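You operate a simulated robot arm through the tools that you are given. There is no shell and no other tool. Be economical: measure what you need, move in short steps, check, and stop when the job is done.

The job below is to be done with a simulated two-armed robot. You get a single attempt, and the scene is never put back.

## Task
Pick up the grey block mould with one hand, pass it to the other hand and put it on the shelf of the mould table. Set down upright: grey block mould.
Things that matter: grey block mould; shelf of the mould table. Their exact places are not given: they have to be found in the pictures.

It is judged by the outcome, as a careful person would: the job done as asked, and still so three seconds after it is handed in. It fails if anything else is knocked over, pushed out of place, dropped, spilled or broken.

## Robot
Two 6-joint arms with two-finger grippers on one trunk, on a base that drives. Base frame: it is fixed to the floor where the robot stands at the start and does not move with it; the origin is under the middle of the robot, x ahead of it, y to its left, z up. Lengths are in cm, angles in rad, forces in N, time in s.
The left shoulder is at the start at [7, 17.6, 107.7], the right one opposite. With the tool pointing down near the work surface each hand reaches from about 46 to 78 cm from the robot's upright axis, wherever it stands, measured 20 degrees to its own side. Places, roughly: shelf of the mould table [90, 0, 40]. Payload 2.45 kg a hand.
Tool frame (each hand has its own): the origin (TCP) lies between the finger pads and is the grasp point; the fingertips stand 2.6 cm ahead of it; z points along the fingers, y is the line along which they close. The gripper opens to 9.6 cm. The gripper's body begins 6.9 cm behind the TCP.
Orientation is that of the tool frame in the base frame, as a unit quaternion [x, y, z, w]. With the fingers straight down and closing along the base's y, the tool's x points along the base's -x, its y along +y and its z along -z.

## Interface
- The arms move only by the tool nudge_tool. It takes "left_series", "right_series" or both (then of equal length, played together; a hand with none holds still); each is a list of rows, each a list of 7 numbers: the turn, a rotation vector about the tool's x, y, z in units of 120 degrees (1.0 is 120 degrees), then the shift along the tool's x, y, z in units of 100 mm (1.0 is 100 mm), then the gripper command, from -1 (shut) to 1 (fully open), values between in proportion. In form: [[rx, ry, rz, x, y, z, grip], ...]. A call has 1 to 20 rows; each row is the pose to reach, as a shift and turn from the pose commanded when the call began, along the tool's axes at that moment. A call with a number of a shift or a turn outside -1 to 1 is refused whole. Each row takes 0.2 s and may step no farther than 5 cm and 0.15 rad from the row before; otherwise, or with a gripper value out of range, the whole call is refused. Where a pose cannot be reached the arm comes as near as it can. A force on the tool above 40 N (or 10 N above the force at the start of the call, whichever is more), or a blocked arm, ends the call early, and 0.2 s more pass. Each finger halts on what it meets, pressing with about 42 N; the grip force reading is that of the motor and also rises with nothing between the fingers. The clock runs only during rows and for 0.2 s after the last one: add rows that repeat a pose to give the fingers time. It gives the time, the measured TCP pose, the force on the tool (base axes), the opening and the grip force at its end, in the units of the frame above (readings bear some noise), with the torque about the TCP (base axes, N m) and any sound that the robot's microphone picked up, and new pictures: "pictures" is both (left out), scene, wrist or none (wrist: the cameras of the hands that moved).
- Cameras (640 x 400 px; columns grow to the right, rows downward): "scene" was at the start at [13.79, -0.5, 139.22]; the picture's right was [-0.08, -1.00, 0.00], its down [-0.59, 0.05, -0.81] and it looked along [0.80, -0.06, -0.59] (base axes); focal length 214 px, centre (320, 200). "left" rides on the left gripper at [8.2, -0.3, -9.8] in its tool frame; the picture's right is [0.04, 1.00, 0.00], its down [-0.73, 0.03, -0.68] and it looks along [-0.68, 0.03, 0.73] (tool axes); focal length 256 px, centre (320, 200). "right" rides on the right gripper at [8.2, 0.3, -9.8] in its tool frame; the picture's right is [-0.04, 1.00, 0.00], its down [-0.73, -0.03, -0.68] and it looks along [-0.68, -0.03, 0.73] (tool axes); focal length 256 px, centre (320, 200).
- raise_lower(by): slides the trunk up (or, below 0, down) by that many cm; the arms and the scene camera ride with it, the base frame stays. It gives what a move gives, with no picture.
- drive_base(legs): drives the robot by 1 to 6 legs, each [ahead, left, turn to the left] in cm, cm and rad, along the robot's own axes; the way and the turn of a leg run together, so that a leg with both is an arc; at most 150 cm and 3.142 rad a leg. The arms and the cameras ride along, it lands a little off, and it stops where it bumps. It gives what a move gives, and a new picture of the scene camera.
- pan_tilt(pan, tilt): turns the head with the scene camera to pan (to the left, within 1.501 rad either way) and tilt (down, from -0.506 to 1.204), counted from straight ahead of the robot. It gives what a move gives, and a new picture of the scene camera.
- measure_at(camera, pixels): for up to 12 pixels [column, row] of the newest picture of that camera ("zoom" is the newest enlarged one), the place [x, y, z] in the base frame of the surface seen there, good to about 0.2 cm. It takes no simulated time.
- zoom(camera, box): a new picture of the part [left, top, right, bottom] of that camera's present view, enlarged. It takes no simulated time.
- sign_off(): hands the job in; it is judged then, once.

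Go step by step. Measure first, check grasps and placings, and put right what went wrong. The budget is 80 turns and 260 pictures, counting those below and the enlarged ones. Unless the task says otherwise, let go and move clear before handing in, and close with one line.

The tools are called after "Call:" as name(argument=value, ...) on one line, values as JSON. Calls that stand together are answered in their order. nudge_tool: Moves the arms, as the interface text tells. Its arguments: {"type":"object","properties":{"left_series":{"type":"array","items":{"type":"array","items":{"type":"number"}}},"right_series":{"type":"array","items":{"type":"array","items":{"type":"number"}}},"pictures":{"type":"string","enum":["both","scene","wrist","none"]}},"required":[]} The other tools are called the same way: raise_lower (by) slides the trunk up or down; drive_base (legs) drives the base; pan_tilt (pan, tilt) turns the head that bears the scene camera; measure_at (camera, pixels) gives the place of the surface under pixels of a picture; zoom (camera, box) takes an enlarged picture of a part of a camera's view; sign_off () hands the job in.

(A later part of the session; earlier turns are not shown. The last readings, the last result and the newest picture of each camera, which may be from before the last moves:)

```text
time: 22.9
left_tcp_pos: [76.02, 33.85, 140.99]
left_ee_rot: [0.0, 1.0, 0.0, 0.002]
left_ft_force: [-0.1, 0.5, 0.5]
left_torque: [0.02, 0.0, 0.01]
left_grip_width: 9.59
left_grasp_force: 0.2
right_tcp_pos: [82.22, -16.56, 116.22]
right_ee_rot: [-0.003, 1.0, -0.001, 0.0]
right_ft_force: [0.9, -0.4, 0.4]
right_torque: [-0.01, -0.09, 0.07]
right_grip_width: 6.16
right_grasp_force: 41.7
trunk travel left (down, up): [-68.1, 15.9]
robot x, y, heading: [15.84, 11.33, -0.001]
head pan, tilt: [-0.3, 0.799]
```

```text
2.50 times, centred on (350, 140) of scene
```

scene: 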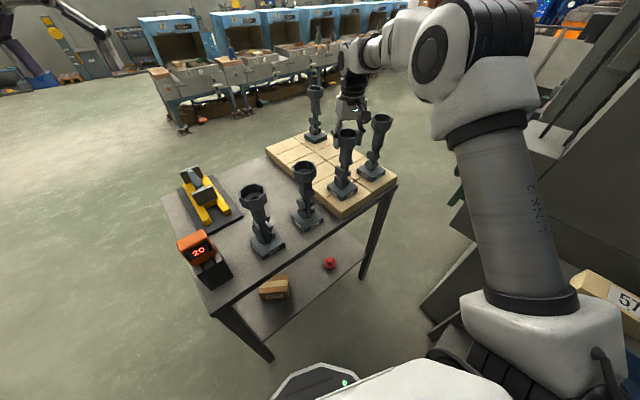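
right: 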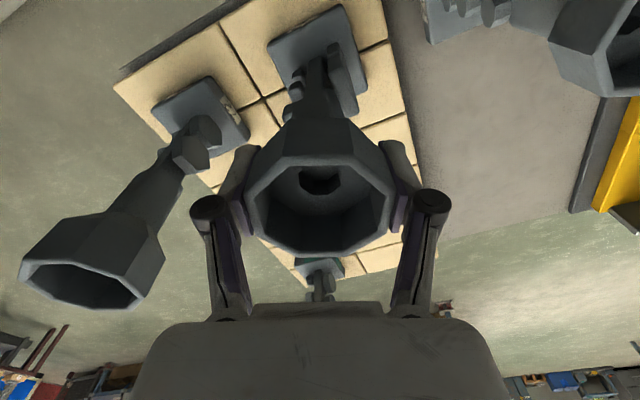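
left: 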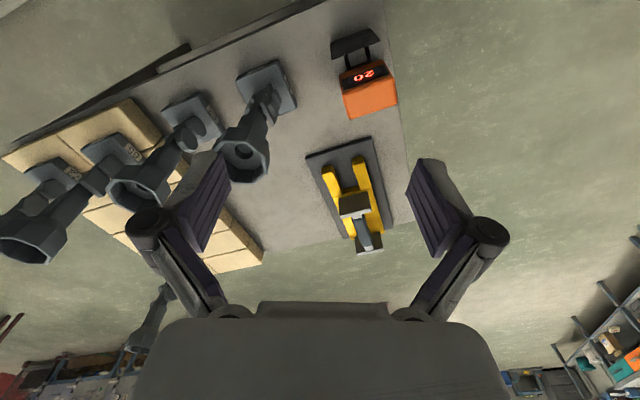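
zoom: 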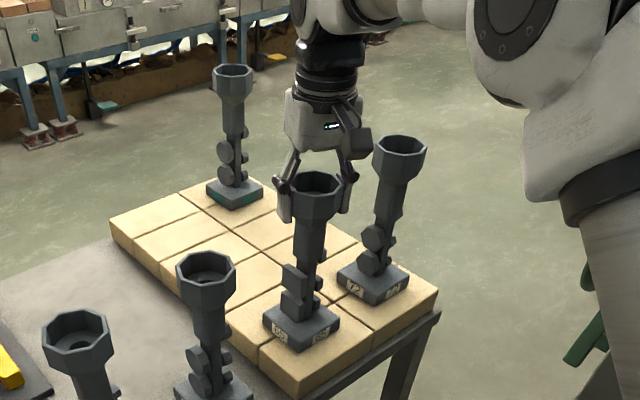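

Gripped: width 6.16, force 42 N, and the mould still upright. I lift straight up 10 cm.

Call:
nudge_tool(right_series=[[0, 0, 0, 0, 0, -0.05, -1], [0, 0, 0, 0, 0, -0.2, -1], [0, 0, 0, 0, 0, -0.45, -1], [0, 0, 0, 0, 0, -0.7, -1], [0, 0, 0, 0, 0, -0.95, -1], [0, 0, 0, 0, 0, -1, -1]], pictures="scene")

Call:
zoom(camera="scene", box=[280, 40, 420, 200])

```text
time: 24.3
left_tcp_pos: [76.19, 33.69, 140.92]
left_ee_rot: [0.0, 1.0, 0.0, 0.001]
left_ft_force: [0.4, 0.1, 0.2]
left_torque: [0.01, 0.01, 0.01]
left_grip_width: 9.57
left_grasp_force: 0.1
right_tcp_pos: [82.02, -16.57, 126.23]
right_ee_rot: [-0.003, 1.0, 0.0, 0.0]
right_ft_force: [-0.5, 0.8, -4.7]
right_torque: [-0.03, 0.03, 0.03]
right_grip_width: 6.18
right_grasp_force: 42.1
trunk travel left (down, up): [-68.1, 15.9]
robot x, y, heading: [15.61, 11.48, -0.002]
head pan, tilt: [-0.3, 0.799]
```

scene: 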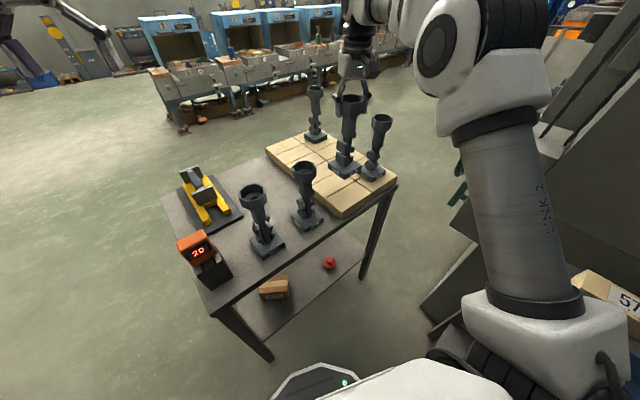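

```text
2.50 times, centred on (350, 120) of scene
```

zoom: 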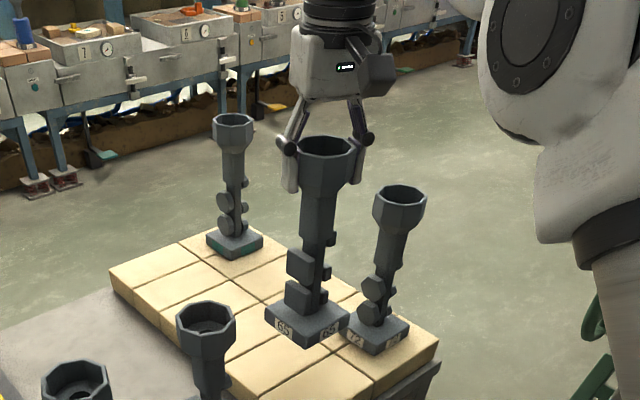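

Lifted cleanly (about 0.5 kg), upright. I raise the trunk to clear the other moulds and back away over known-free floor.

Call:
raise_lower(by=14)

Call:
drive_base(legs=[[-15, 2, 0]])

```text
time: 25.9
left_tcp_pos: [76.16, 33.71, 154.75]
left_ee_rot: [0.0, 1.0, 0.001, 0.002]
left_ft_force: [0.6, -0.8, -0.6]
left_torque: [-0.02, -0.01, 0.0]
left_grip_width: 9.62
left_grasp_force: 0.1
right_tcp_pos: [82.11, -16.52, 140.18]
right_ee_rot: [-0.002, 1.0, -0.001, 0.0]
right_ft_force: [0.2, -0.1, -4.0]
right_torque: [0.02, 0.0, -0.02]
right_grip_width: 6.16
right_grasp_force: 42.1
trunk travel left (down, up): [-82.1, 1.9]
robot x, y, heading: [15.72, 11.24, 0.001]
head pan, tilt: [-0.3, 0.799]
```

```text
time: 27.3
left_tcp_pos: [61.82, 35.56, 154.63]
left_ee_rot: [0.002, 1.0, 0.001, 0.0]
left_ft_force: [1.2, -0.1, 0.4]
left_torque: [0.01, 0.05, -0.01]
left_grip_width: 9.6
left_grasp_force: 0.1
right_tcp_pos: [67.44, -14.87, 139.93]
right_ee_rot: [-0.001, 1.0, 0.001, -0.001]
right_ft_force: [0.0, 0.1, -4.3]
right_torque: [0.0, 0.01, -0.01]
right_grip_width: 6.17
right_grasp_force: 41.6
trunk travel left (down, up): [-82.1, 1.9]
robot x, y, heading: [1.1, 13.44, 0.0]
head pan, tilt: [-0.3, 0.799]
```

scene: 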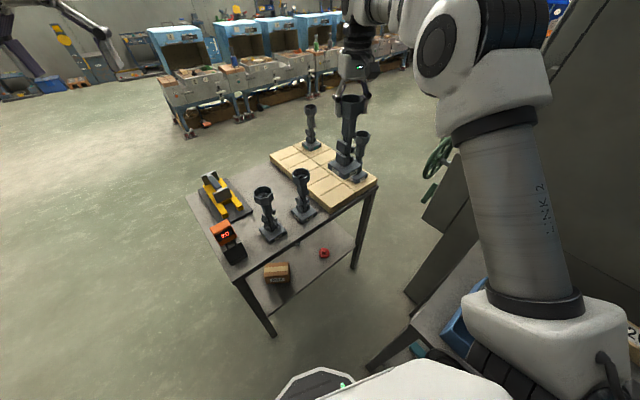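

Mould held securely clear of the table. Now, together: right hand brings the mould back and inward, left hand turns to horizontal (fingers ahead).

Call:
nudge_tool(right_series=[[0, 0, 0, 0.1, 0, 0, -1], [0, 0, 0, 0.25, 0, 0, -1], [0, 0, 0, 0.4, 0.1, 0, -1], [0, 0, 0, 0.55, 0.2, 0, -1], [0, 0, 0, 0.7, 0.35, 0, -1], [0, 0, 0, 0.7, 0.5, 0, -1], [0, 0, 0, 0.7, 0.65, 0, -1], [0, 0, 0, 0.7, 0.8, 0, -1], [0, 0, 0, 0.7, 0.9, 0, -1], [0, 0, 0, 0.7, 0.97, 0, -1], [0, 0, 0, 0.7, 1.0, 0, -1], [0, 0, 0, 0.7, 1.0, 0, -1]], left_series=[[0, -0.07, 0, 0, 0, 0, 1], [0, -0.14, 0, 0, 0, 0, 1], [0, -0.21, 0, 0, 0, 0, 1], [0, -0.28, 0, 0, 0, 0, 1], [0, -0.35, 0, 0, 0, 0, 1], [0, -0.42, 0, 0, 0, 0, 1], [0, -0.49, 0, 0, 0, 0, 1], [0, -0.56, 0, 0, 0, 0, 1], [0, -0.63, 0, 0, 0, 0, 1], [0, -0.7, 0, 0, 0, 0, 1], [0, -0.75, 0, 0, 0, 0, 1], [0, -0.75, 0, 0, 0, 0, 1]])

```text
time: 29.9
left_tcp_pos: [64.68, 35.62, 152.77]
left_ee_rot: [0.002, 0.706, -0.001, 0.708]
left_ft_force: [0.2, 0.0, 0.0]
left_torque: [-0.04, 0.02, 0.01]
left_grip_width: 9.61
left_grasp_force: 0.1
left hand out of reach, approached as far as the arm can: row 5, 6, 7, 8, 9, 10, 11, 12
right_tcp_pos: [60.09, -4.91, 140.13]
right_ee_rot: [-0.001, 1.0, 0.0, -0.001]
right_ft_force: [0.6, 0.4, -3.6]
right_torque: [-0.01, 0.03, 0.02]
right_grip_width: 6.16
right_grasp_force: 42.0
trunk travel left (down, up): [-82.1, 1.9]
robot x, y, heading: [1.31, 13.33, -0.002]
head pan, tilt: [-0.3, 0.799]
```

scene: 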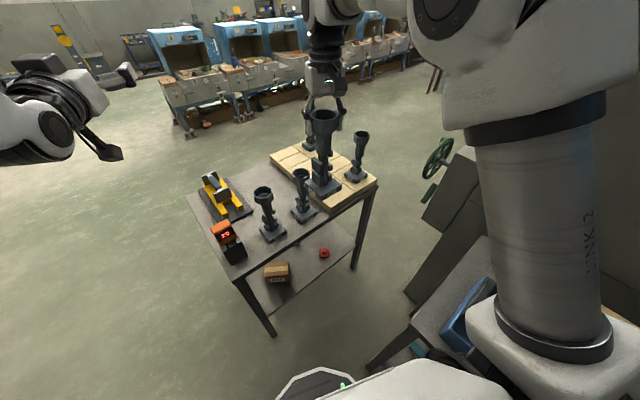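
right: 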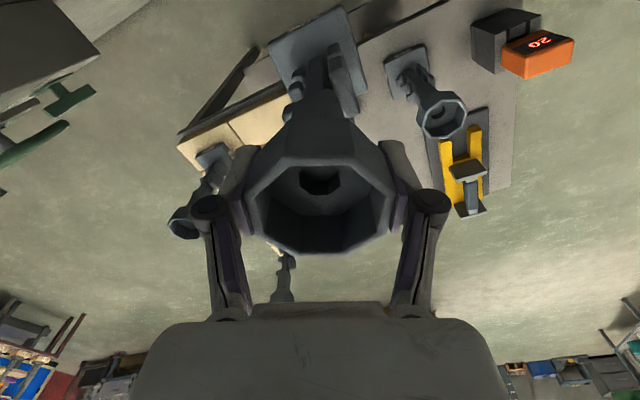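
left: 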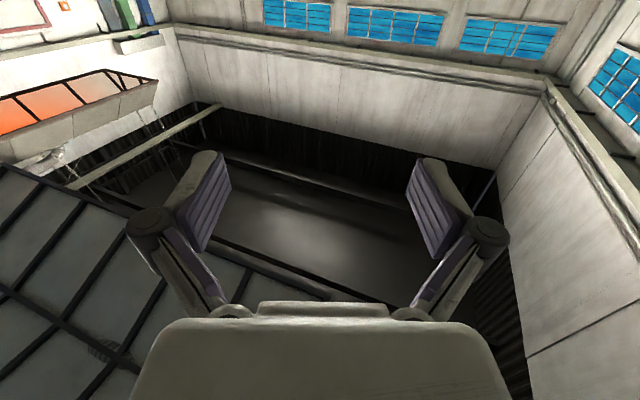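

Left hand is now level but that is about its nearest reach, so I'll hold the left hand still and bring the mould back into its fingers. Moving the right ahead of it, and the left down and inward.

Call:
nudge_tool(right_series=[[0, 0, 0, -0.2, 0.15, -0.05, -1], [0, 0, 0, -0.4, 0.3, -0.1, -1], [0, 0, 0, -0.6, 0.5, -0.1, -1], [0, 0, 0, -0.8, 0.7, -0.1, -1], [0, 0, 0, -1.0, 0.83, -0.1, -1], [0, 0, 0, -1.0, 0.83, -0.1, -1]], left_series=[[0, 0, 0, 0.2, -0.2, 0, 1], [0, 0, 0, 0.4, -0.4, 0, 1], [0, 0, 0, 0.6, -0.6, 0, 1], [0, 0, 0, 0.8, -0.8, 0, 1], [0, 0, 0, 1.0, -1.0, 0, 1], [0, 0, 0, 1.0, -1.0, 0, 1]], pictures="scene")

Call:
nudge_tool(right_series=[[0, 0, 0, -0.1, 0, 0, -1], [0, 0, 0, -0.2, 0, 0, -1], [0, 0, 0, -0.35, 0, 0, -1], [0, 0, 0, -0.49, 0, 0, -1], [0, 0, 0, -0.49, 0, 0, -1]], pictures="scene")

```text
time: 31.3
left_tcp_pos: [65.83, 29.74, 144.17]
left_ee_rot: [-0.023, 0.7, -0.014, 0.713]
left_ft_force: [0.3, 0.3, 0.3]
left_torque: [-0.02, 0.0, 0.06]
left_grip_width: 9.59
left_grasp_force: 0.0
left hand out of reach, approached as far as the arm can: row 4, 5, 6
right_tcp_pos: [69.14, 2.95, 140.97]
right_ee_rot: [0.0, 1.0, 0.001, -0.001]
right_ft_force: [-0.3, 0.0, -3.7]
right_torque: [-0.01, 0.01, 0.0]
right_grip_width: 6.16
right_grasp_force: 41.7
right hand out of reach, approached as far as the arm can: row 5, 6
trunk travel left (down, up): [-82.1, 1.9]
robot x, y, heading: [0.98, 13.29, -0.002]
head pan, tilt: [-0.3, 0.799]
```

scene: 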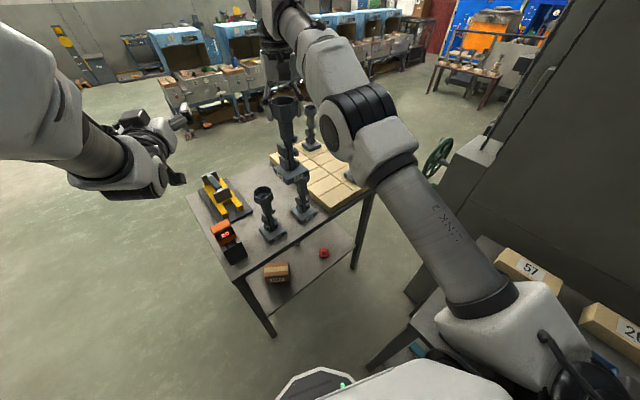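

```text
time: 32.5
left_tcp_pos: [66.07, 29.96, 143.59]
left_ee_rot: [-0.025, 0.704, -0.012, 0.709]
left_ft_force: [0.1, 0.3, 0.1]
left_torque: [0.04, 0.02, 0.0]
left_grip_width: 9.62
left_grasp_force: 0.1
right_tcp_pos: [69.63, 2.42, 140.15]
right_ee_rot: [-0.002, 1.0, 0.0, 0.0]
right_ft_force: [0.2, 0.1, -4.2]
right_torque: [-0.02, 0.01, 0.01]
right_grip_width: 6.16
right_grasp_force: 42.1
right hand out of reach, approached as far as the arm can: row 1, 2, 3, 4, 5
trunk travel left (down, up): [-82.1, 1.9]
robot x, y, heading: [0.69, 12.97, -0.002]
head pan, tilt: [-0.3, 0.799]
```

scene: 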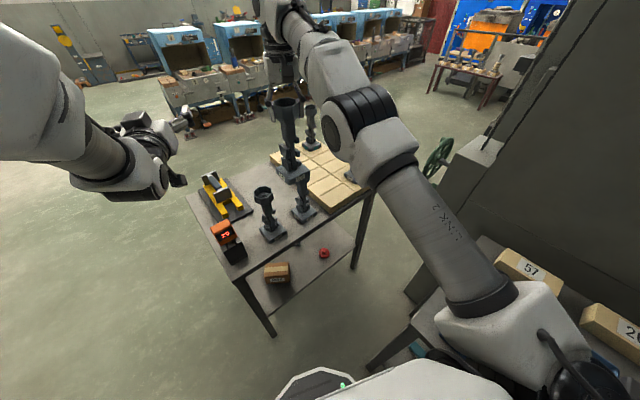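

The right arm is at its reach limit here and the left can't be level this near pointing ahead, so the left should come in from the side instead: I turn the left hand to point to the right (-y) and bring the mould back a little.

Call:
nudge_tool(right_series=[[0, 0, 0, 0.1, 0, 0, -1], [0, 0, 0, 0.2, 0, 0, -1], [0, 0, 0, 0.3, 0, 0, -1], [0, 0, 0, 0.4, 0, 0, -1], [0, 0, 0, 0.5, 0, 0, -1], [0, 0, 0, 0.6, 0, 0, -1], [0, 0, 0, 0.6, 0, 0, -1], [0, 0, 0, 0.6, 0, 0, -1], [0, 0, 0, 0.6, 0, 0, -1], [0, 0, 0, 0.6, 0, 0, -1], [0, 0, 0, 0.6, 0, 0, -1], [0, 0, 0, 0.6, 0, 0, -1]], left_series=[[0.07, 0, 0, 0, 0, 0, 1], [0.14, 0, 0, 0, 0, 0, 1], [0.21, 0, 0, 0, 0, 0, 1], [0.28, 0, 0, 0, 0, 0, 1], [0.35, 0, 0, 0, 0, 0, 1], [0.42, 0, 0, 0, 0, 0, 1], [0.49, 0, 0, 0, 0, 0, 1], [0.56, 0, 0, 0, 0, 0, 1], [0.63, 0, 0, 0, 0, 0, 1], [0.7, 0, 0, 0, 0, 0, 1], [0.75, 0, 0, 0, 0, 0, 1], [0.75, 0, 0, 0, 0, 0, 1]])

```text
time: 35.1
left_tcp_pos: [65.54, 28.08, 142.89]
left_ee_rot: [0.502, 0.498, -0.502, 0.498]
left_ft_force: [0.2, 0.8, -0.2]
left_torque: [-0.01, 0.01, 0.02]
left_grip_width: 9.57
left_grasp_force: 0.1
right_tcp_pos: [63.65, 2.37, 140.04]
right_ee_rot: [-0.001, 1.0, 0.001, 0.0]
right_ft_force: [0.4, -0.1, -4.8]
right_torque: [-0.03, 0.01, 0.01]
right_grip_width: 6.16
right_grasp_force: 42.7
trunk travel left (down, up): [-82.1, 1.9]
robot x, y, heading: [0.89, 13.44, -0.003]
head pan, tilt: [-0.3, 0.799]
```

scene: 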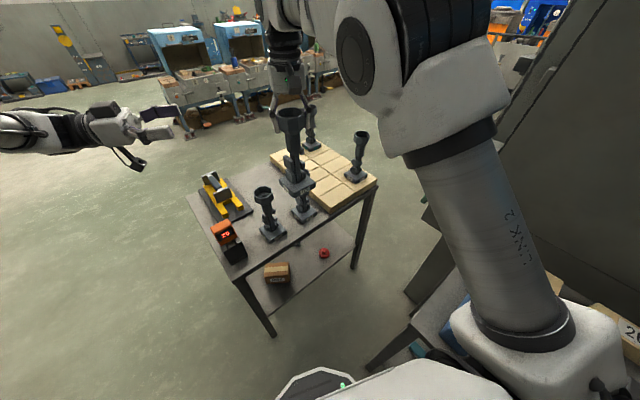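
right: 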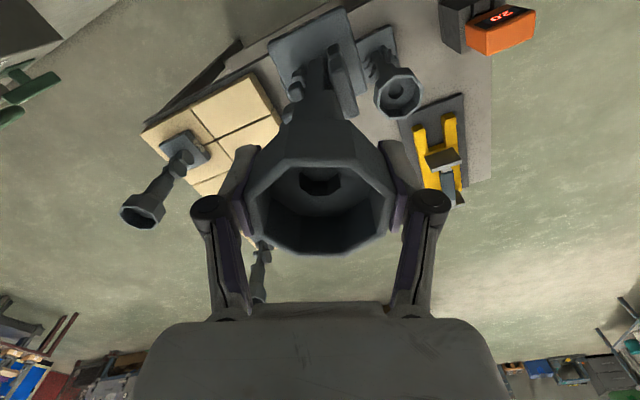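
left: 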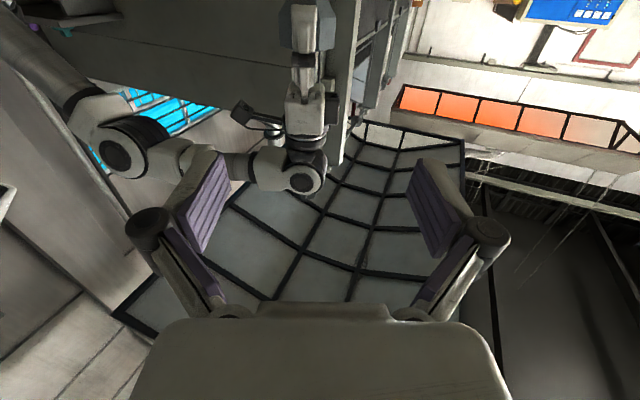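

The left hand is now cleanly level, pointing to -y at (65.5,28.1,142.9). I bring it down to shaft height and closer, then verify by measuring the shaft.

Call:
nudge_tool(left_series=[[0, 0, 0, 0.2, -0.05, 0.05, 1], [0, 0, 0, 0.4, -0.1, 0.2, 1], [0, 0, 0, 0.6, -0.19, 0.4, 1], [0, 0, 0, 0.8, -0.19, 0.6, 1], [0, 0, 0, 0.95, -0.19, 0.8, 1], [0, 0, 0, 0.95, -0.19, 1.0, 1], [0, 0, 0, 0.95, -0.19, 1.0, 1]], pictures="both")

Call:
zoom(camera="scene", box=[190, 70, 350, 210])

```text
time: 36.7
left_tcp_pos: [63.74, 18.13, 133.22]
left_ee_rot: [0.502, 0.499, -0.5, 0.5]
left_ft_force: [-0.8, -0.4, -0.5]
left_torque: [-0.02, -0.01, 0.01]
left_grip_width: 9.6
left_grasp_force: 0.1
right_tcp_pos: [63.83, 2.44, 140.12]
right_ee_rot: [0.0, 1.0, 0.0, 0.0]
right_ft_force: [-0.1, 0.2, -4.3]
right_torque: [-0.03, 0.04, 0.0]
right_grip_width: 6.14
right_grasp_force: 41.7
trunk travel left (down, up): [-82.1, 1.9]
robot x, y, heading: [0.94, 12.86, -0.004]
head pan, tilt: [-0.3, 0.799]
```

scene: 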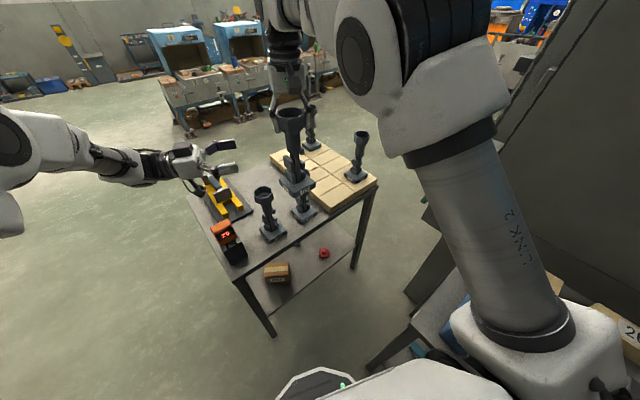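
left: 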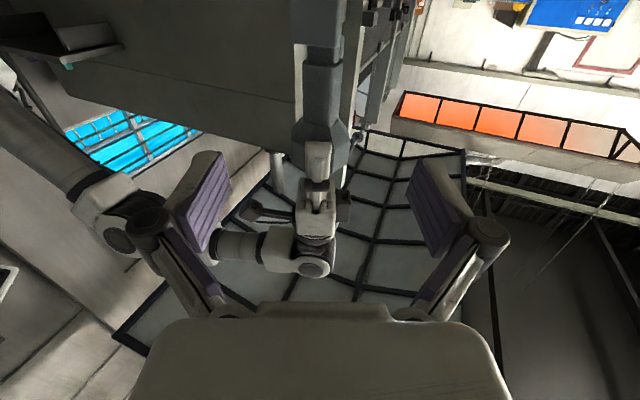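

```text
2.86 times, centred on (270, 140) of scene
```

zoom: 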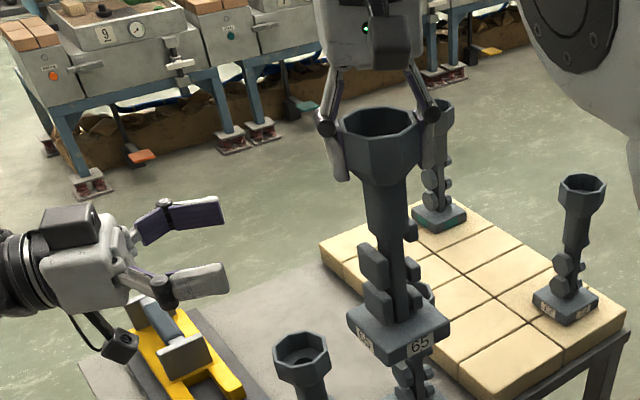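

The left fingers point straight at the mould; I measure the shaft's edges and heights to pick the gripping height.

Call:
measure_at(camera="zoom", pixels=[[368, 195], [385, 180], [385, 200], [385, 225], [404, 200], [385, 170], [372, 238], [388, 245], [412, 228], [372, 262], [205, 275], [205, 212]])

Call:
measure_at(camera="left", pixels=[[325, 90], [320, 60], [325, 115], [345, 90], [305, 90], [320, 130], [318, 30], [320, 170]])

```text
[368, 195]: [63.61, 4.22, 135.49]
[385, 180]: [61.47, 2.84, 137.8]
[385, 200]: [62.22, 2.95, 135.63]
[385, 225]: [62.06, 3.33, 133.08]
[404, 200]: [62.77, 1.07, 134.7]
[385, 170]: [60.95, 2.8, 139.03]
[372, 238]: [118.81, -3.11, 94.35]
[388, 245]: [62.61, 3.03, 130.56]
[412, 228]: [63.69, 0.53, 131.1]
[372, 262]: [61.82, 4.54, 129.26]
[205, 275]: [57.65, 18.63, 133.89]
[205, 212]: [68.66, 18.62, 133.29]
```

```text
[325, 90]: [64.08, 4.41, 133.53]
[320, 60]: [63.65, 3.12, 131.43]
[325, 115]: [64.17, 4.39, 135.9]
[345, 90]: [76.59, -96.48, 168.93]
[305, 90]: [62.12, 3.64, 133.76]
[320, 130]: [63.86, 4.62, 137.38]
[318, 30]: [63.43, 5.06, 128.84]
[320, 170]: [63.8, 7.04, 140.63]
```

The thick shaft spans z≈132.3–136.8 with its axis at about (63.9,2.5). I bring the left TCP to z 134.4 and slide in around the shaft, in two moves.

Call:
nudge_tool(left_series=[[0, 0, 0, -0.11, 0.01, 0.15, 1], [0, 0, 0, -0.11, 0.02, 0.35, 1], [0, 0, 0, -0.11, 0.02, 0.6, 1], [0, 0, 0, -0.11, 0.02, 0.8, 1], [0, 0, 0, -0.11, 0.02, 1.0, 1], [0, 0, 0, -0.11, 0.02, 1.0, 1]], pictures="both")

Call:
zoom(camera="scene", box=[210, 70, 350, 200])

```text
time: 38.1
left_tcp_pos: [64.04, 7.98, 134.37]
left_ee_rot: [0.502, 0.498, -0.501, 0.499]
left_ft_force: [0.8, -0.4, -0.7]
left_torque: [-0.03, 0.03, 0.02]
left_grip_width: 9.61
left_grasp_force: 0.0
right_tcp_pos: [63.87, 2.56, 139.99]
right_ee_rot: [0.0, 1.0, 0.0, 0.001]
right_ft_force: [0.0, 0.6, -4.4]
right_torque: [0.02, -0.01, -0.02]
right_grip_width: 6.15
right_grasp_force: 42.1
trunk travel left (down, up): [-82.1, 1.9]
robot x, y, heading: [0.65, 13.2, -0.001]
head pan, tilt: [-0.3, 0.799]
```

scene: 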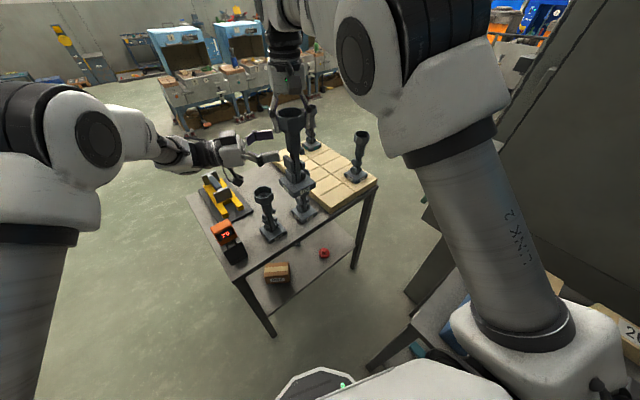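
left: 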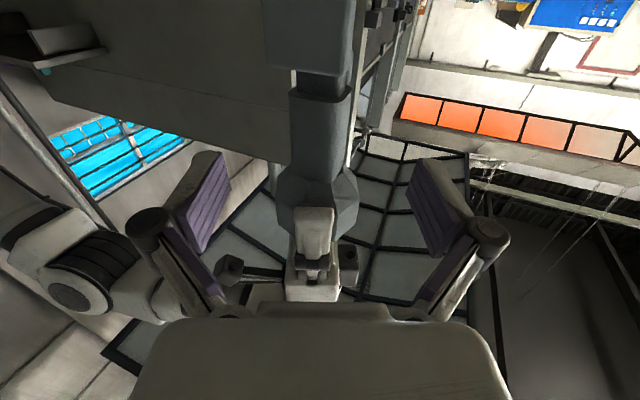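

```text
3.08 times, centred on (280, 135) of scene
```

zoom: 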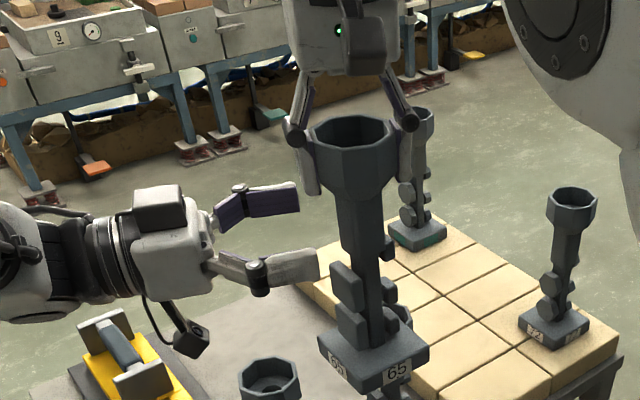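

Well aligned, with the shaft at (322,130) centred in the left picture. I slide in the last 5.4 cm with the fingers open.

Call:
nudge_tool(left_series=[[0, 0, 0, 0, 0, 0.15, 1], [0, 0, 0, 0, 0, 0.3, 1], [0, 0, 0, 0, 0, 0.45, 1], [0, 0, 0, 0, 0, 0.54, 1], [0, 0, 0, 0, 0, 0.54, 1]], pictures="both")

Call:
zoom(camera="scene", box=[210, 70, 350, 200])

```text
time: 39.3
left_tcp_pos: [64.05, 2.69, 134.48]
left_ee_rot: [0.501, 0.499, -0.501, 0.499]
left_ft_force: [-0.6, 0.6, -0.4]
left_torque: [0.0, 0.01, 0.01]
left_grip_width: 9.63
left_grasp_force: 0.0
right_tcp_pos: [63.78, 2.48, 140.07]
right_ee_rot: [-0.001, 1.0, 0.0, 0.0]
right_ft_force: [-0.3, 0.6, -3.8]
right_torque: [-0.01, 0.03, 0.0]
right_grip_width: 6.14
right_grasp_force: 41.9
trunk travel left (down, up): [-82.1, 1.9]
robot x, y, heading: [1.06, 13.14, 0.0]
head pan, tilt: [-0.3, 0.799]
```

scene: 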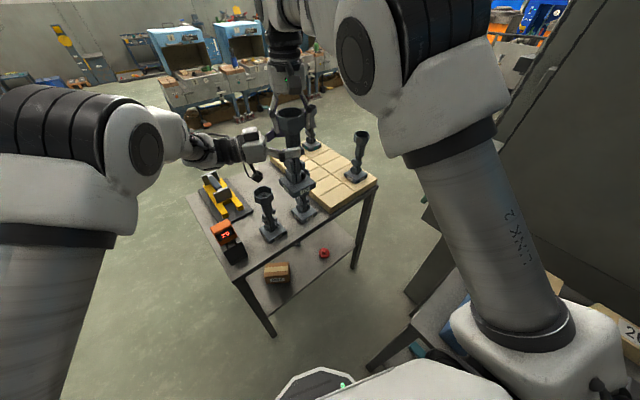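
left: 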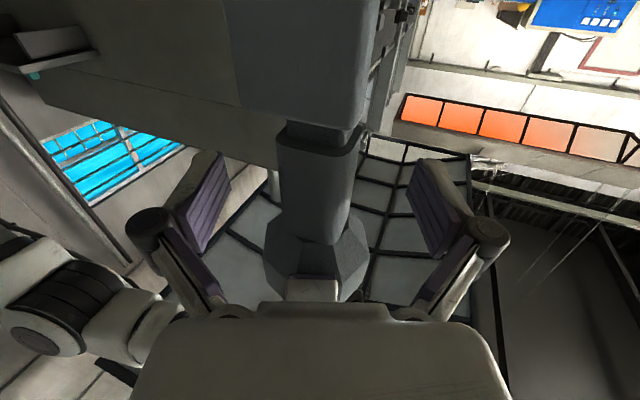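

```text
3.08 times, centred on (280, 135) of scene
```

zoom: 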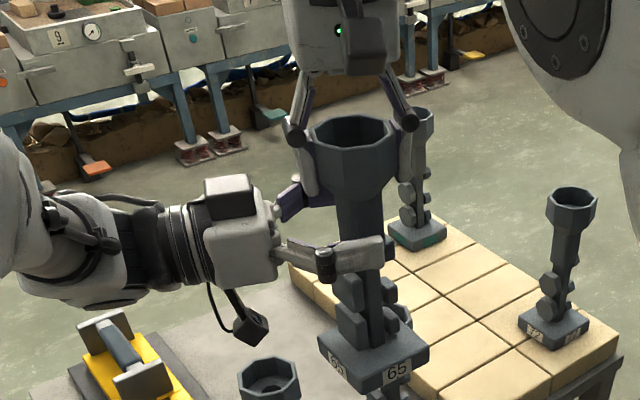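

The shaft is between the left fingers; I close the left hand.

Call:
nudge_tool(left_series=[[0, 0, 0, 0, 0, 0, 0.4], [0, 0, 0, 0, 0, 0, 0], [0, 0, 0, 0, 0, 0, -0.5], [0, 0, 0, 0, 0, 0, -1], [0, 0, 0, 0, 0, 0, -1], [0, 0, 0, 0, 0, 0, -1]], pictures="none")

Call:
zoom(camera="left", box=[160, 100, 480, 320])

```text
time: 40.7
left_tcp_pos: [64.11, 2.77, 134.29]
left_ee_rot: [0.502, 0.499, -0.501, 0.499]
left_ft_force: [-11.7, 7.0, 2.2]
left_torque: [-0.41, 0.38, -0.05]
left_grip_width: 3.34
left_grasp_force: 42.5
right_tcp_pos: [63.8, 2.32, 140.06]
right_ee_rot: [-0.002, 1.0, 0.0, 0.001]
right_ft_force: [12.2, -7.7, -5.8]
right_torque: [-0.04, -1.01, -0.06]
right_grip_width: 6.15
right_grasp_force: 41.7
trunk travel left (down, up): [-82.1, 1.9]
robot x, y, heading: [1.06, 13.23, 0.001]
head pan, tilt: [-0.3, 0.799]
```

```text
1.82 times, centred on (320, 210) of left
```

zoom: 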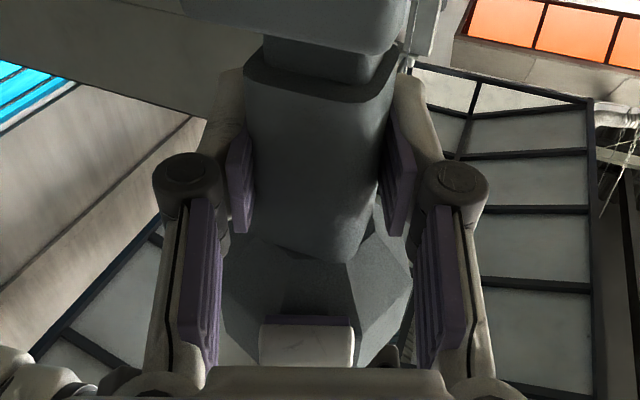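

Both hands hold it (left width 3.34, 42 N). I open the right hand and draw it straight up.

Call:
nudge_tool(right_series=[[0, 0, 0, 0, 0, 0, -0.2], [0, 0, 0, 0, 0, 0, 0.4], [0, 0, 0, 0, 0, 0, 1], [0, 0, 0, 0, 0, 0, 1], [0, 0, 0, 0, 0, -0.15, 1], [0, 0, 0, 0, 0, -0.35, 1], [0, 0, 0, 0, 0, -0.55, 1], [0, 0, 0, 0, 0, -0.6, 1]], pictures="both")

Call:
zoom(camera="scene", box=[210, 70, 350, 200])

```text
time: 42.5
left_tcp_pos: [64.07, 2.66, 134.31]
left_ee_rot: [0.501, 0.499, -0.5, 0.5]
left_ft_force: [-0.3, -0.2, -0.1]
left_torque: [-0.02, 0.0, 0.01]
left_grip_width: 3.33
left_grasp_force: 42.1
right_tcp_pos: [63.77, 2.37, 145.99]
right_ee_rot: [-0.001, 1.0, 0.0, 0.001]
right_ft_force: [-0.7, -0.6, -0.6]
right_torque: [-0.02, 0.03, -0.01]
right_grip_width: 9.62
right_grasp_force: 0.1
trunk travel left (down, up): [-82.1, 1.9]
robot x, y, heading: [1.04, 13.25, -0.005]
head pan, tilt: [-0.3, 0.799]
```

scene: 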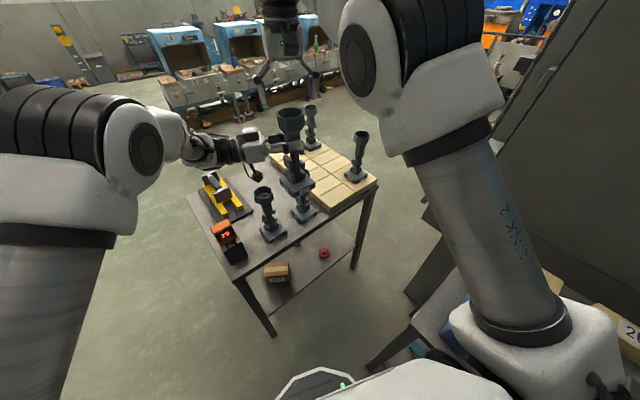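
right: 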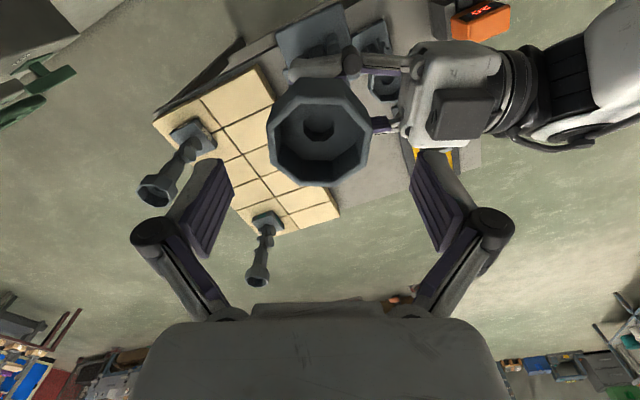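

```text
3.08 times, centred on (280, 135) of scene
```

zoom: 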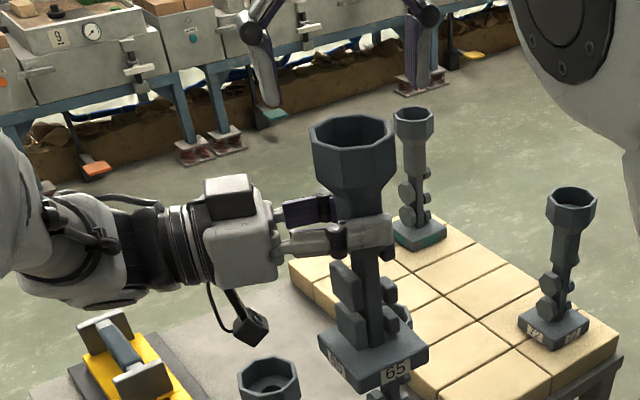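

The left holds the mould upright alone (65 still level in the enlarged view). I raise and withdraw the right hand to its own side.

Call:
nudge_tool(right_series=[[0, 0, 0, 0, 0, -0.2, 1], [0, 0, 0, 0, 0, -0.4, 1], [0, 0, 0, 0.1, -0.2, -0.4, 1], [0, 0, 0, 0.2, -0.4, -0.4, 1], [0, 0, 0, 0.3, -0.6, -0.4, 1], [0, 0, 0, 0.4, -0.8, -0.4, 1], [0, 0, 0, 0.5, -1.0, -0.4, 1], [0, 0, 0, 0.5, -1.0, -0.4, 0]], pictures="none")

Call:
nudge_tool(right_series=[[0, 0, 0, 0.05, -0.2, 0.1, 0], [0, 0, 0, 0.1, -0.4, 0.2, 0], [0, 0, 0, 0.2, -0.6, 0.3, 0], [0, 0, 0, 0.25, -0.8, 0.4, 0], [0, 0, 0, 0.3, -1.0, 0.5, 0], [0, 0, 0, 0.3, -1.0, 0.5, 0]], pictures="none")

Call:
pan_tilt(pan=-1.5, tilt=0.7)

Call:
pan_tilt(pan=1.5, tilt=0.7)

```text
time: 44.3
left_tcp_pos: [64.08, 2.79, 134.37]
left_ee_rot: [-0.501, -0.499, 0.502, -0.498]
left_ft_force: [0.1, 0.3, -0.2]
left_torque: [0.04, 0.02, 0.01]
left_grip_width: 3.37
left_grasp_force: 41.8
right_tcp_pos: [58.62, -7.55, 150.04]
right_ee_rot: [-0.001, 1.0, -0.001, 0.0]
right_ft_force: [-0.5, 0.6, -0.3]
right_torque: [-0.01, -0.02, 0.03]
right_grip_width: 4.79
right_grasp_force: 0.0
trunk travel left (down, up): [-82.1, 1.9]
robot x, y, heading: [0.78, 12.86, -0.005]
head pan, tilt: [-0.3, 0.799]
```

```text
time: 45.7
left_tcp_pos: [63.97, 2.8, 134.37]
left_ee_rot: [0.501, 0.499, -0.5, 0.499]
left_ft_force: [-0.6, 0.2, -1.0]
left_torque: [0.02, -0.03, -0.03]
left_grip_width: 3.34
left_grasp_force: 42.1
right_tcp_pos: [55.79, -17.45, 145.08]
right_ee_rot: [-0.001, 1.0, -0.001, 0.0]
right_ft_force: [-0.3, 0.2, 0.5]
right_torque: [-0.02, 0.01, -0.02]
right_grip_width: 4.82
right_grasp_force: 0.1
trunk travel left (down, up): [-82.1, 1.9]
robot x, y, heading: [1.1, 13.1, -0.002]
head pan, tilt: [-0.3, 0.799]
```

```text
time: 47.1
left_tcp_pos: [64.0, 2.78, 134.45]
left_ee_rot: [0.502, 0.498, -0.5, 0.5]
left_ft_force: [-0.5, 0.1, 0.2]
left_torque: [0.01, 0.0, -0.01]
left_grip_width: 3.36
left_grasp_force: 42.2
right_tcp_pos: [55.69, -17.46, 145.12]
right_ee_rot: [0.0, 1.0, 0.0, 0.0]
right_ft_force: [0.1, -1.2, 0.6]
right_torque: [0.04, 0.03, 0.03]
right_grip_width: 4.83
right_grasp_force: 0.1
trunk travel left (down, up): [-82.1, 1.9]
robot x, y, heading: [0.74, 13.27, -0.007]
head pan, tilt: [-1.499, 0.7]
```

scene: 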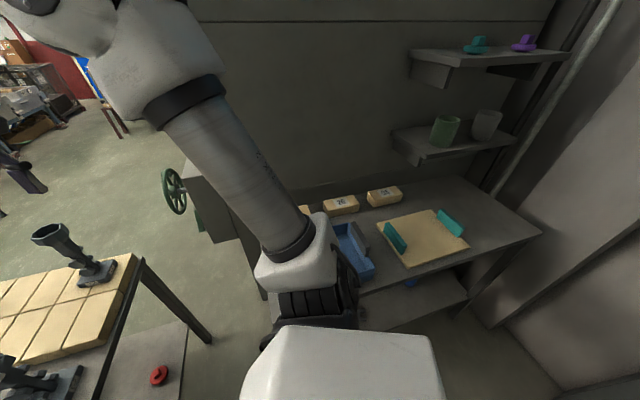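

```text
time: 49.7
left_tcp_pos: [63.97, 2.78, 134.4]
left_ee_rot: [0.502, 0.499, -0.5, 0.5]
left_ft_force: [0.1, -0.2, 0.2]
left_torque: [0.02, 0.0, -0.03]
left_grip_width: 3.35
left_grasp_force: 41.9
right_tcp_pos: [55.68, -17.55, 144.95]
right_ee_rot: [-0.001, 1.0, 0.0, 0.0]
right_ft_force: [-0.3, 0.4, -1.3]
right_torque: [0.03, -0.01, -0.01]
right_grip_width: 4.82
right_grasp_force: 0.1
trunk travel left (down, up): [-82.1, 1.9]
robot x, y, heading: [1.0, 12.86, -0.004]
head pan, tilt: [1.499, 0.7]
```

scene: 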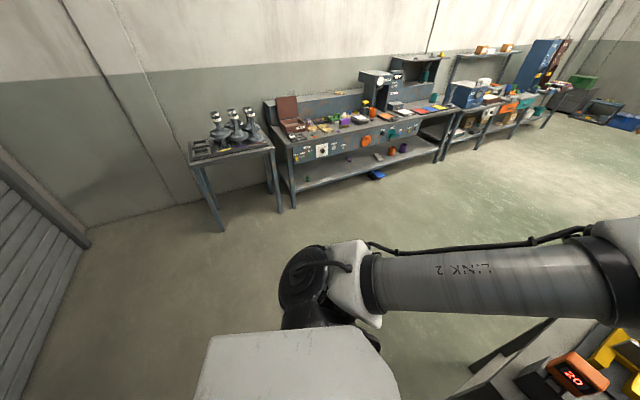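

The floor behind and to the left is free. I back off 25 cm and 8 cm to the left, then turn the head forward.

Call:
drive_base(legs=[[-25, 8, 0]])

Call:
pan_tilt(pan=-0.1, tilt=0.75)

Call:
nudge_tool(left_series=[[-0.07, 0, 0, 0, 0.08, -0.1, -1], [-0.14, 0, 0, 0, 0.16, -0.2, -1], [-0.21, 0, 0, 0, 0.24, -0.3, -1], [-0.28, 0, 0, 0, 0.32, -0.4, -1], [-0.35, 0, 0, 0, 0.4, -0.5, -1], [-0.42, 0, 0, 0, 0.48, -0.6, -1], [-0.49, 0, 0, 0, 0.56, -0.7, -1], [-0.56, 0, 0, 0, 0.64, -0.8, -1], [-0.63, 0, 0, 0, 0.72, -0.9, -1], [-0.7, 0, 0, 0, 0.82, -1.0, -1], [-0.75, 0, 0, 0, 0.9, -1.0, -1], [-0.75, 0, 0, 0, 0.9, -1.0, -1]], pictures="both")

```text
time: 51.6
left_tcp_pos: [39.1, 10.55, 134.19]
left_ee_rot: [0.501, 0.499, -0.501, 0.499]
left_ft_force: [0.3, -0.1, -4.7]
left_torque: [0.02, 0.0, 0.0]
left_grip_width: 3.32
left_grasp_force: 41.9
right_tcp_pos: [30.89, -9.59, 144.74]
right_ee_rot: [-0.002, 1.0, 0.001, -0.002]
right_ft_force: [0.5, -0.4, -0.1]
right_torque: [0.0, 0.0, -0.01]
right_grip_width: 4.81
right_grasp_force: 0.0
trunk travel left (down, up): [-82.1, 1.9]
robot x, y, heading: [-23.94, 21.1, -0.001]
head pan, tilt: [1.499, 0.7]
```

scene: 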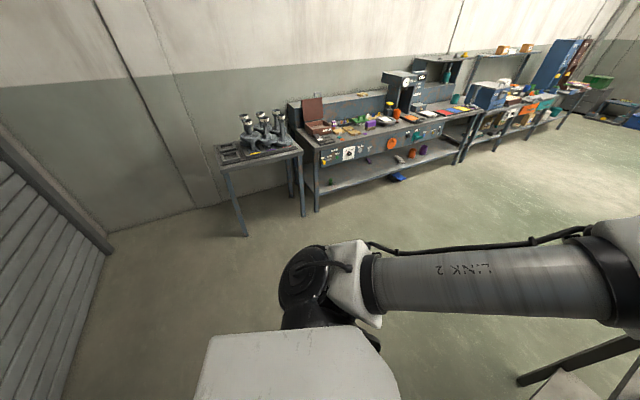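

```text
time: 53.2
left_tcp_pos: [38.88, 10.67, 134.28]
left_ee_rot: [0.502, 0.499, -0.501, 0.499]
left_ft_force: [-0.3, -0.6, -4.3]
left_torque: [0.04, -0.01, -0.01]
left_grip_width: 3.34
left_grasp_force: 42.2
right_tcp_pos: [30.62, -9.55, 145.01]
right_ee_rot: [-0.001, 1.0, 0.0, 0.0]
right_ft_force: [-0.2, -0.2, 0.0]
right_torque: [-0.05, -0.04, -0.03]
right_grip_width: 4.82
right_grasp_force: 0.1
trunk travel left (down, up): [-82.1, 1.9]
robot x, y, heading: [-24.1, 21.49, -0.009]
head pan, tilt: [-0.099, 0.75]
```

scene: 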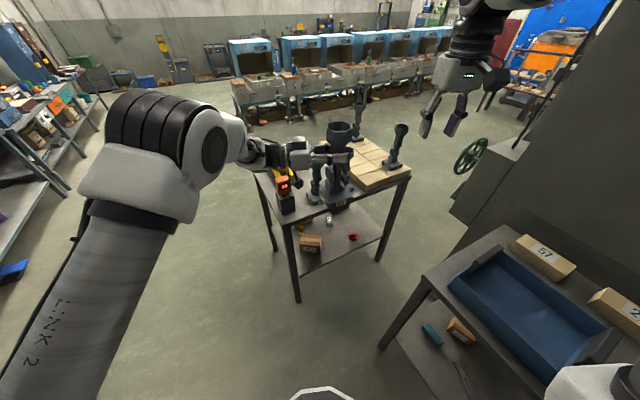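

```text
time: 56.0
left_tcp_pos: [54.81, 32.83, 135.13]
left_ee_rot: [-0.03, 0.706, -0.001, 0.707]
left_ft_force: [-0.2, 0.1, -3.4]
left_torque: [0.06, 0.05, -0.04]
left_grip_width: 3.35
left_grasp_force: 41.9
left hand out of reach, approached as far as the arm can: row 5, 6, 7, 8, 9, 10, 11, 12
right_tcp_pos: [30.5, -9.54, 145.04]
right_ee_rot: [-0.001, 1.0, 0.0, 0.0]
right_ft_force: [-0.6, -0.9, 0.0]
right_torque: [-0.01, -0.02, 0.03]
right_grip_width: 4.8
right_grasp_force: 0.1
trunk travel left (down, up): [-82.1, 1.9]
robot x, y, heading: [-24.21, 21.1, -0.002]
head pan, tilt: [-0.099, 0.75]
stopped in row 12 (left hand): the arm was blocked; the commanded pose is now the measured one
```

scene: 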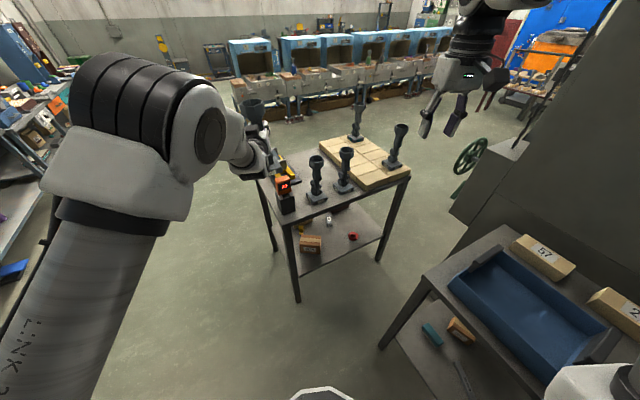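
left: 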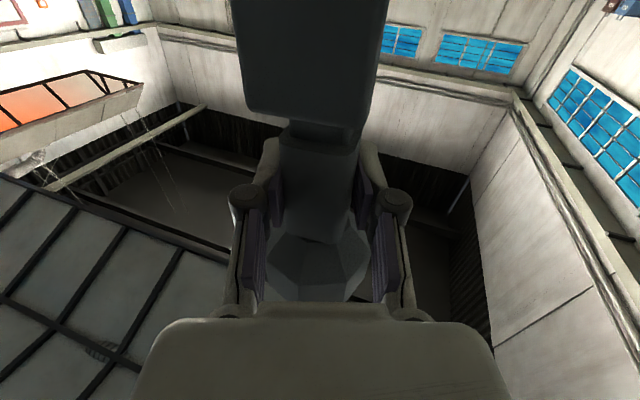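

The left hand now points ahead with the mould upright at its near limit (rel. ≈(79,12)); it carries the full 4.4 N. Next I tuck the right hand inward so its arm stays clear of the bench when lowered, and measure the shelf spot.

Call:
nudge_tool(right_series=[[0, 0, 0, -0.05, 0.25, 0, 0], [0, 0, 0, -0.1, 0.5, 0, 0], [0, 0, 0, -0.15, 0.75, 0, 0], [0, 0, 0, -0.2, 1.0, 0, 0], [0, 0, 0, -0.2, 1.0, 0, 0]], pictures="none")

Call:
nudge_tool(right_series=[[0, 0, 0, 0, 0.25, 0, 0], [0, 0, 0, 0, 0.5, 0, 0], [0, 0, 0, 0, 0.75, 0, 0], [0, 0, 0, 0, 0.9, 0, 0], [0, 0, 0, 0, 0.9, 0, 0]], pictures="scene")

Call:
zoom(camera="scene", box=[260, 190, 420, 310])

```text
time: 57.2
left_tcp_pos: [54.91, 32.78, 135.41]
left_ee_rot: [-0.029, 0.706, -0.001, 0.708]
left_ft_force: [0.0, -0.5, -4.3]
left_torque: [-0.02, 0.02, -0.03]
left_grip_width: 3.34
left_grasp_force: 42.2
right_tcp_pos: [32.59, 0.4, 145.04]
right_ee_rot: [-0.001, 1.0, 0.001, 0.001]
right_ft_force: [0.2, 0.8, -0.2]
right_torque: [0.0, 0.02, -0.03]
right_grip_width: 4.82
right_grasp_force: 0.1
trunk travel left (down, up): [-82.1, 1.9]
robot x, y, heading: [-24.4, 21.27, -0.006]
head pan, tilt: [-0.099, 0.75]
```

```text
time: 58.5
left_tcp_pos: [54.87, 32.76, 135.37]
left_ee_rot: [-0.029, 0.705, 0.0, 0.708]
left_ft_force: [0.0, 0.1, -3.6]
left_torque: [-0.02, 0.02, -0.01]
left_grip_width: 3.33
left_grasp_force: 42.2
right_tcp_pos: [32.38, 9.46, 145.13]
right_ee_rot: [-0.001, 1.0, 0.0, 0.0]
right_ft_force: [0.3, 1.2, -0.7]
right_torque: [-0.01, -0.02, 0.02]
right_grip_width: 4.79
right_grasp_force: 0.0
trunk travel left (down, up): [-82.1, 1.9]
robot x, y, heading: [-24.12, 21.21, -0.003]
head pan, tilt: [-0.099, 0.75]
```

scene: 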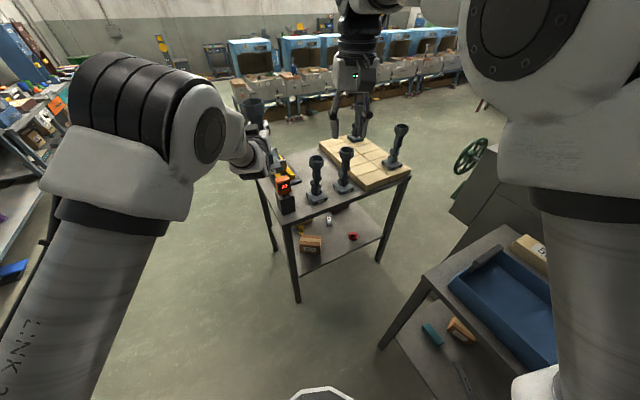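

```text
3.33 times, centred on (340, 250) of scene
```

zoom: 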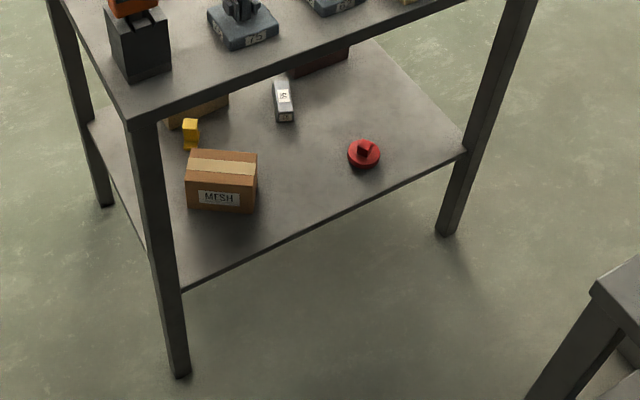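

Call:
measure_at(camera="zoom", pixels=[[252, 205], [190, 203], [254, 160], [350, 155], [378, 158], [363, 165], [185, 290], [300, 235], [440, 160], [310, 180], [330, 150], [136, 118]])

Call:
measure_at(camera="scene", pixels=[[130, 70], [180, 90], [205, 140], [520, 50], [530, 150], [600, 150], [480, 60], [435, 280], [400, 340]])

```text
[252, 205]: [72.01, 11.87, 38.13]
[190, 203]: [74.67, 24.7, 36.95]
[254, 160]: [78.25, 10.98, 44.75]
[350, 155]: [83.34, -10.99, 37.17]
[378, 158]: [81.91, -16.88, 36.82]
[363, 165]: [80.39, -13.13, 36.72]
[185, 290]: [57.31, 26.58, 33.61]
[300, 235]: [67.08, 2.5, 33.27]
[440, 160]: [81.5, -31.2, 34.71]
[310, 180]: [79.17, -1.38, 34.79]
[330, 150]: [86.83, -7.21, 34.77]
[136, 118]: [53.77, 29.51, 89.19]
```

```text
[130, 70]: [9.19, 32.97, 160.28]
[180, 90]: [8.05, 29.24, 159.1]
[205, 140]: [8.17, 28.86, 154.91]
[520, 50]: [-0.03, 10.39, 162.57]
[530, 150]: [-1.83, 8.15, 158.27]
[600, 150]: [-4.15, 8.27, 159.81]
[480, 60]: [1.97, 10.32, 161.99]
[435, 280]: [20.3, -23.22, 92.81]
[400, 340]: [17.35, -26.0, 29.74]
```

The free shelf spot is around (78.5,-0.5), with the MESH box ending at y≈11 and the red piece beginning at y≈-11. I turn the robot by -0.42 in place, well off the table.

Call:
drive_base(legs=[[0, 0, -0.42]])

```text
time: 60.1
left_tcp_pos: [52.65, -0.73, 135.41]
left_ee_rot: [0.12, 0.696, -0.151, 0.692]
left_ft_force: [0.7, 0.1, -3.9]
left_torque: [-0.01, 0.02, 0.0]
left_grip_width: 3.36
left_grasp_force: 41.7
right_tcp_pos: [22.72, -12.61, 144.91]
right_ee_rot: [0.211, 0.978, 0.0, 0.0]
right_ft_force: [1.0, 0.2, 0.1]
right_torque: [-0.04, 0.01, -0.03]
right_grip_width: 4.85
right_grasp_force: 0.0
trunk travel left (down, up): [-82.1, 1.9]
robot x, y, heading: [-24.33, 20.89, -0.429]
head pan, tilt: [-0.099, 0.75]
```

scene: 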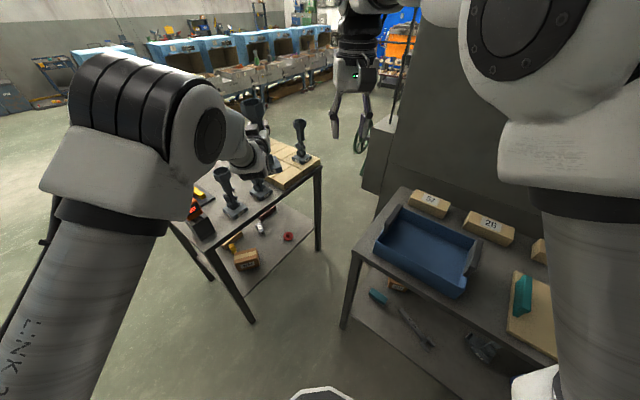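

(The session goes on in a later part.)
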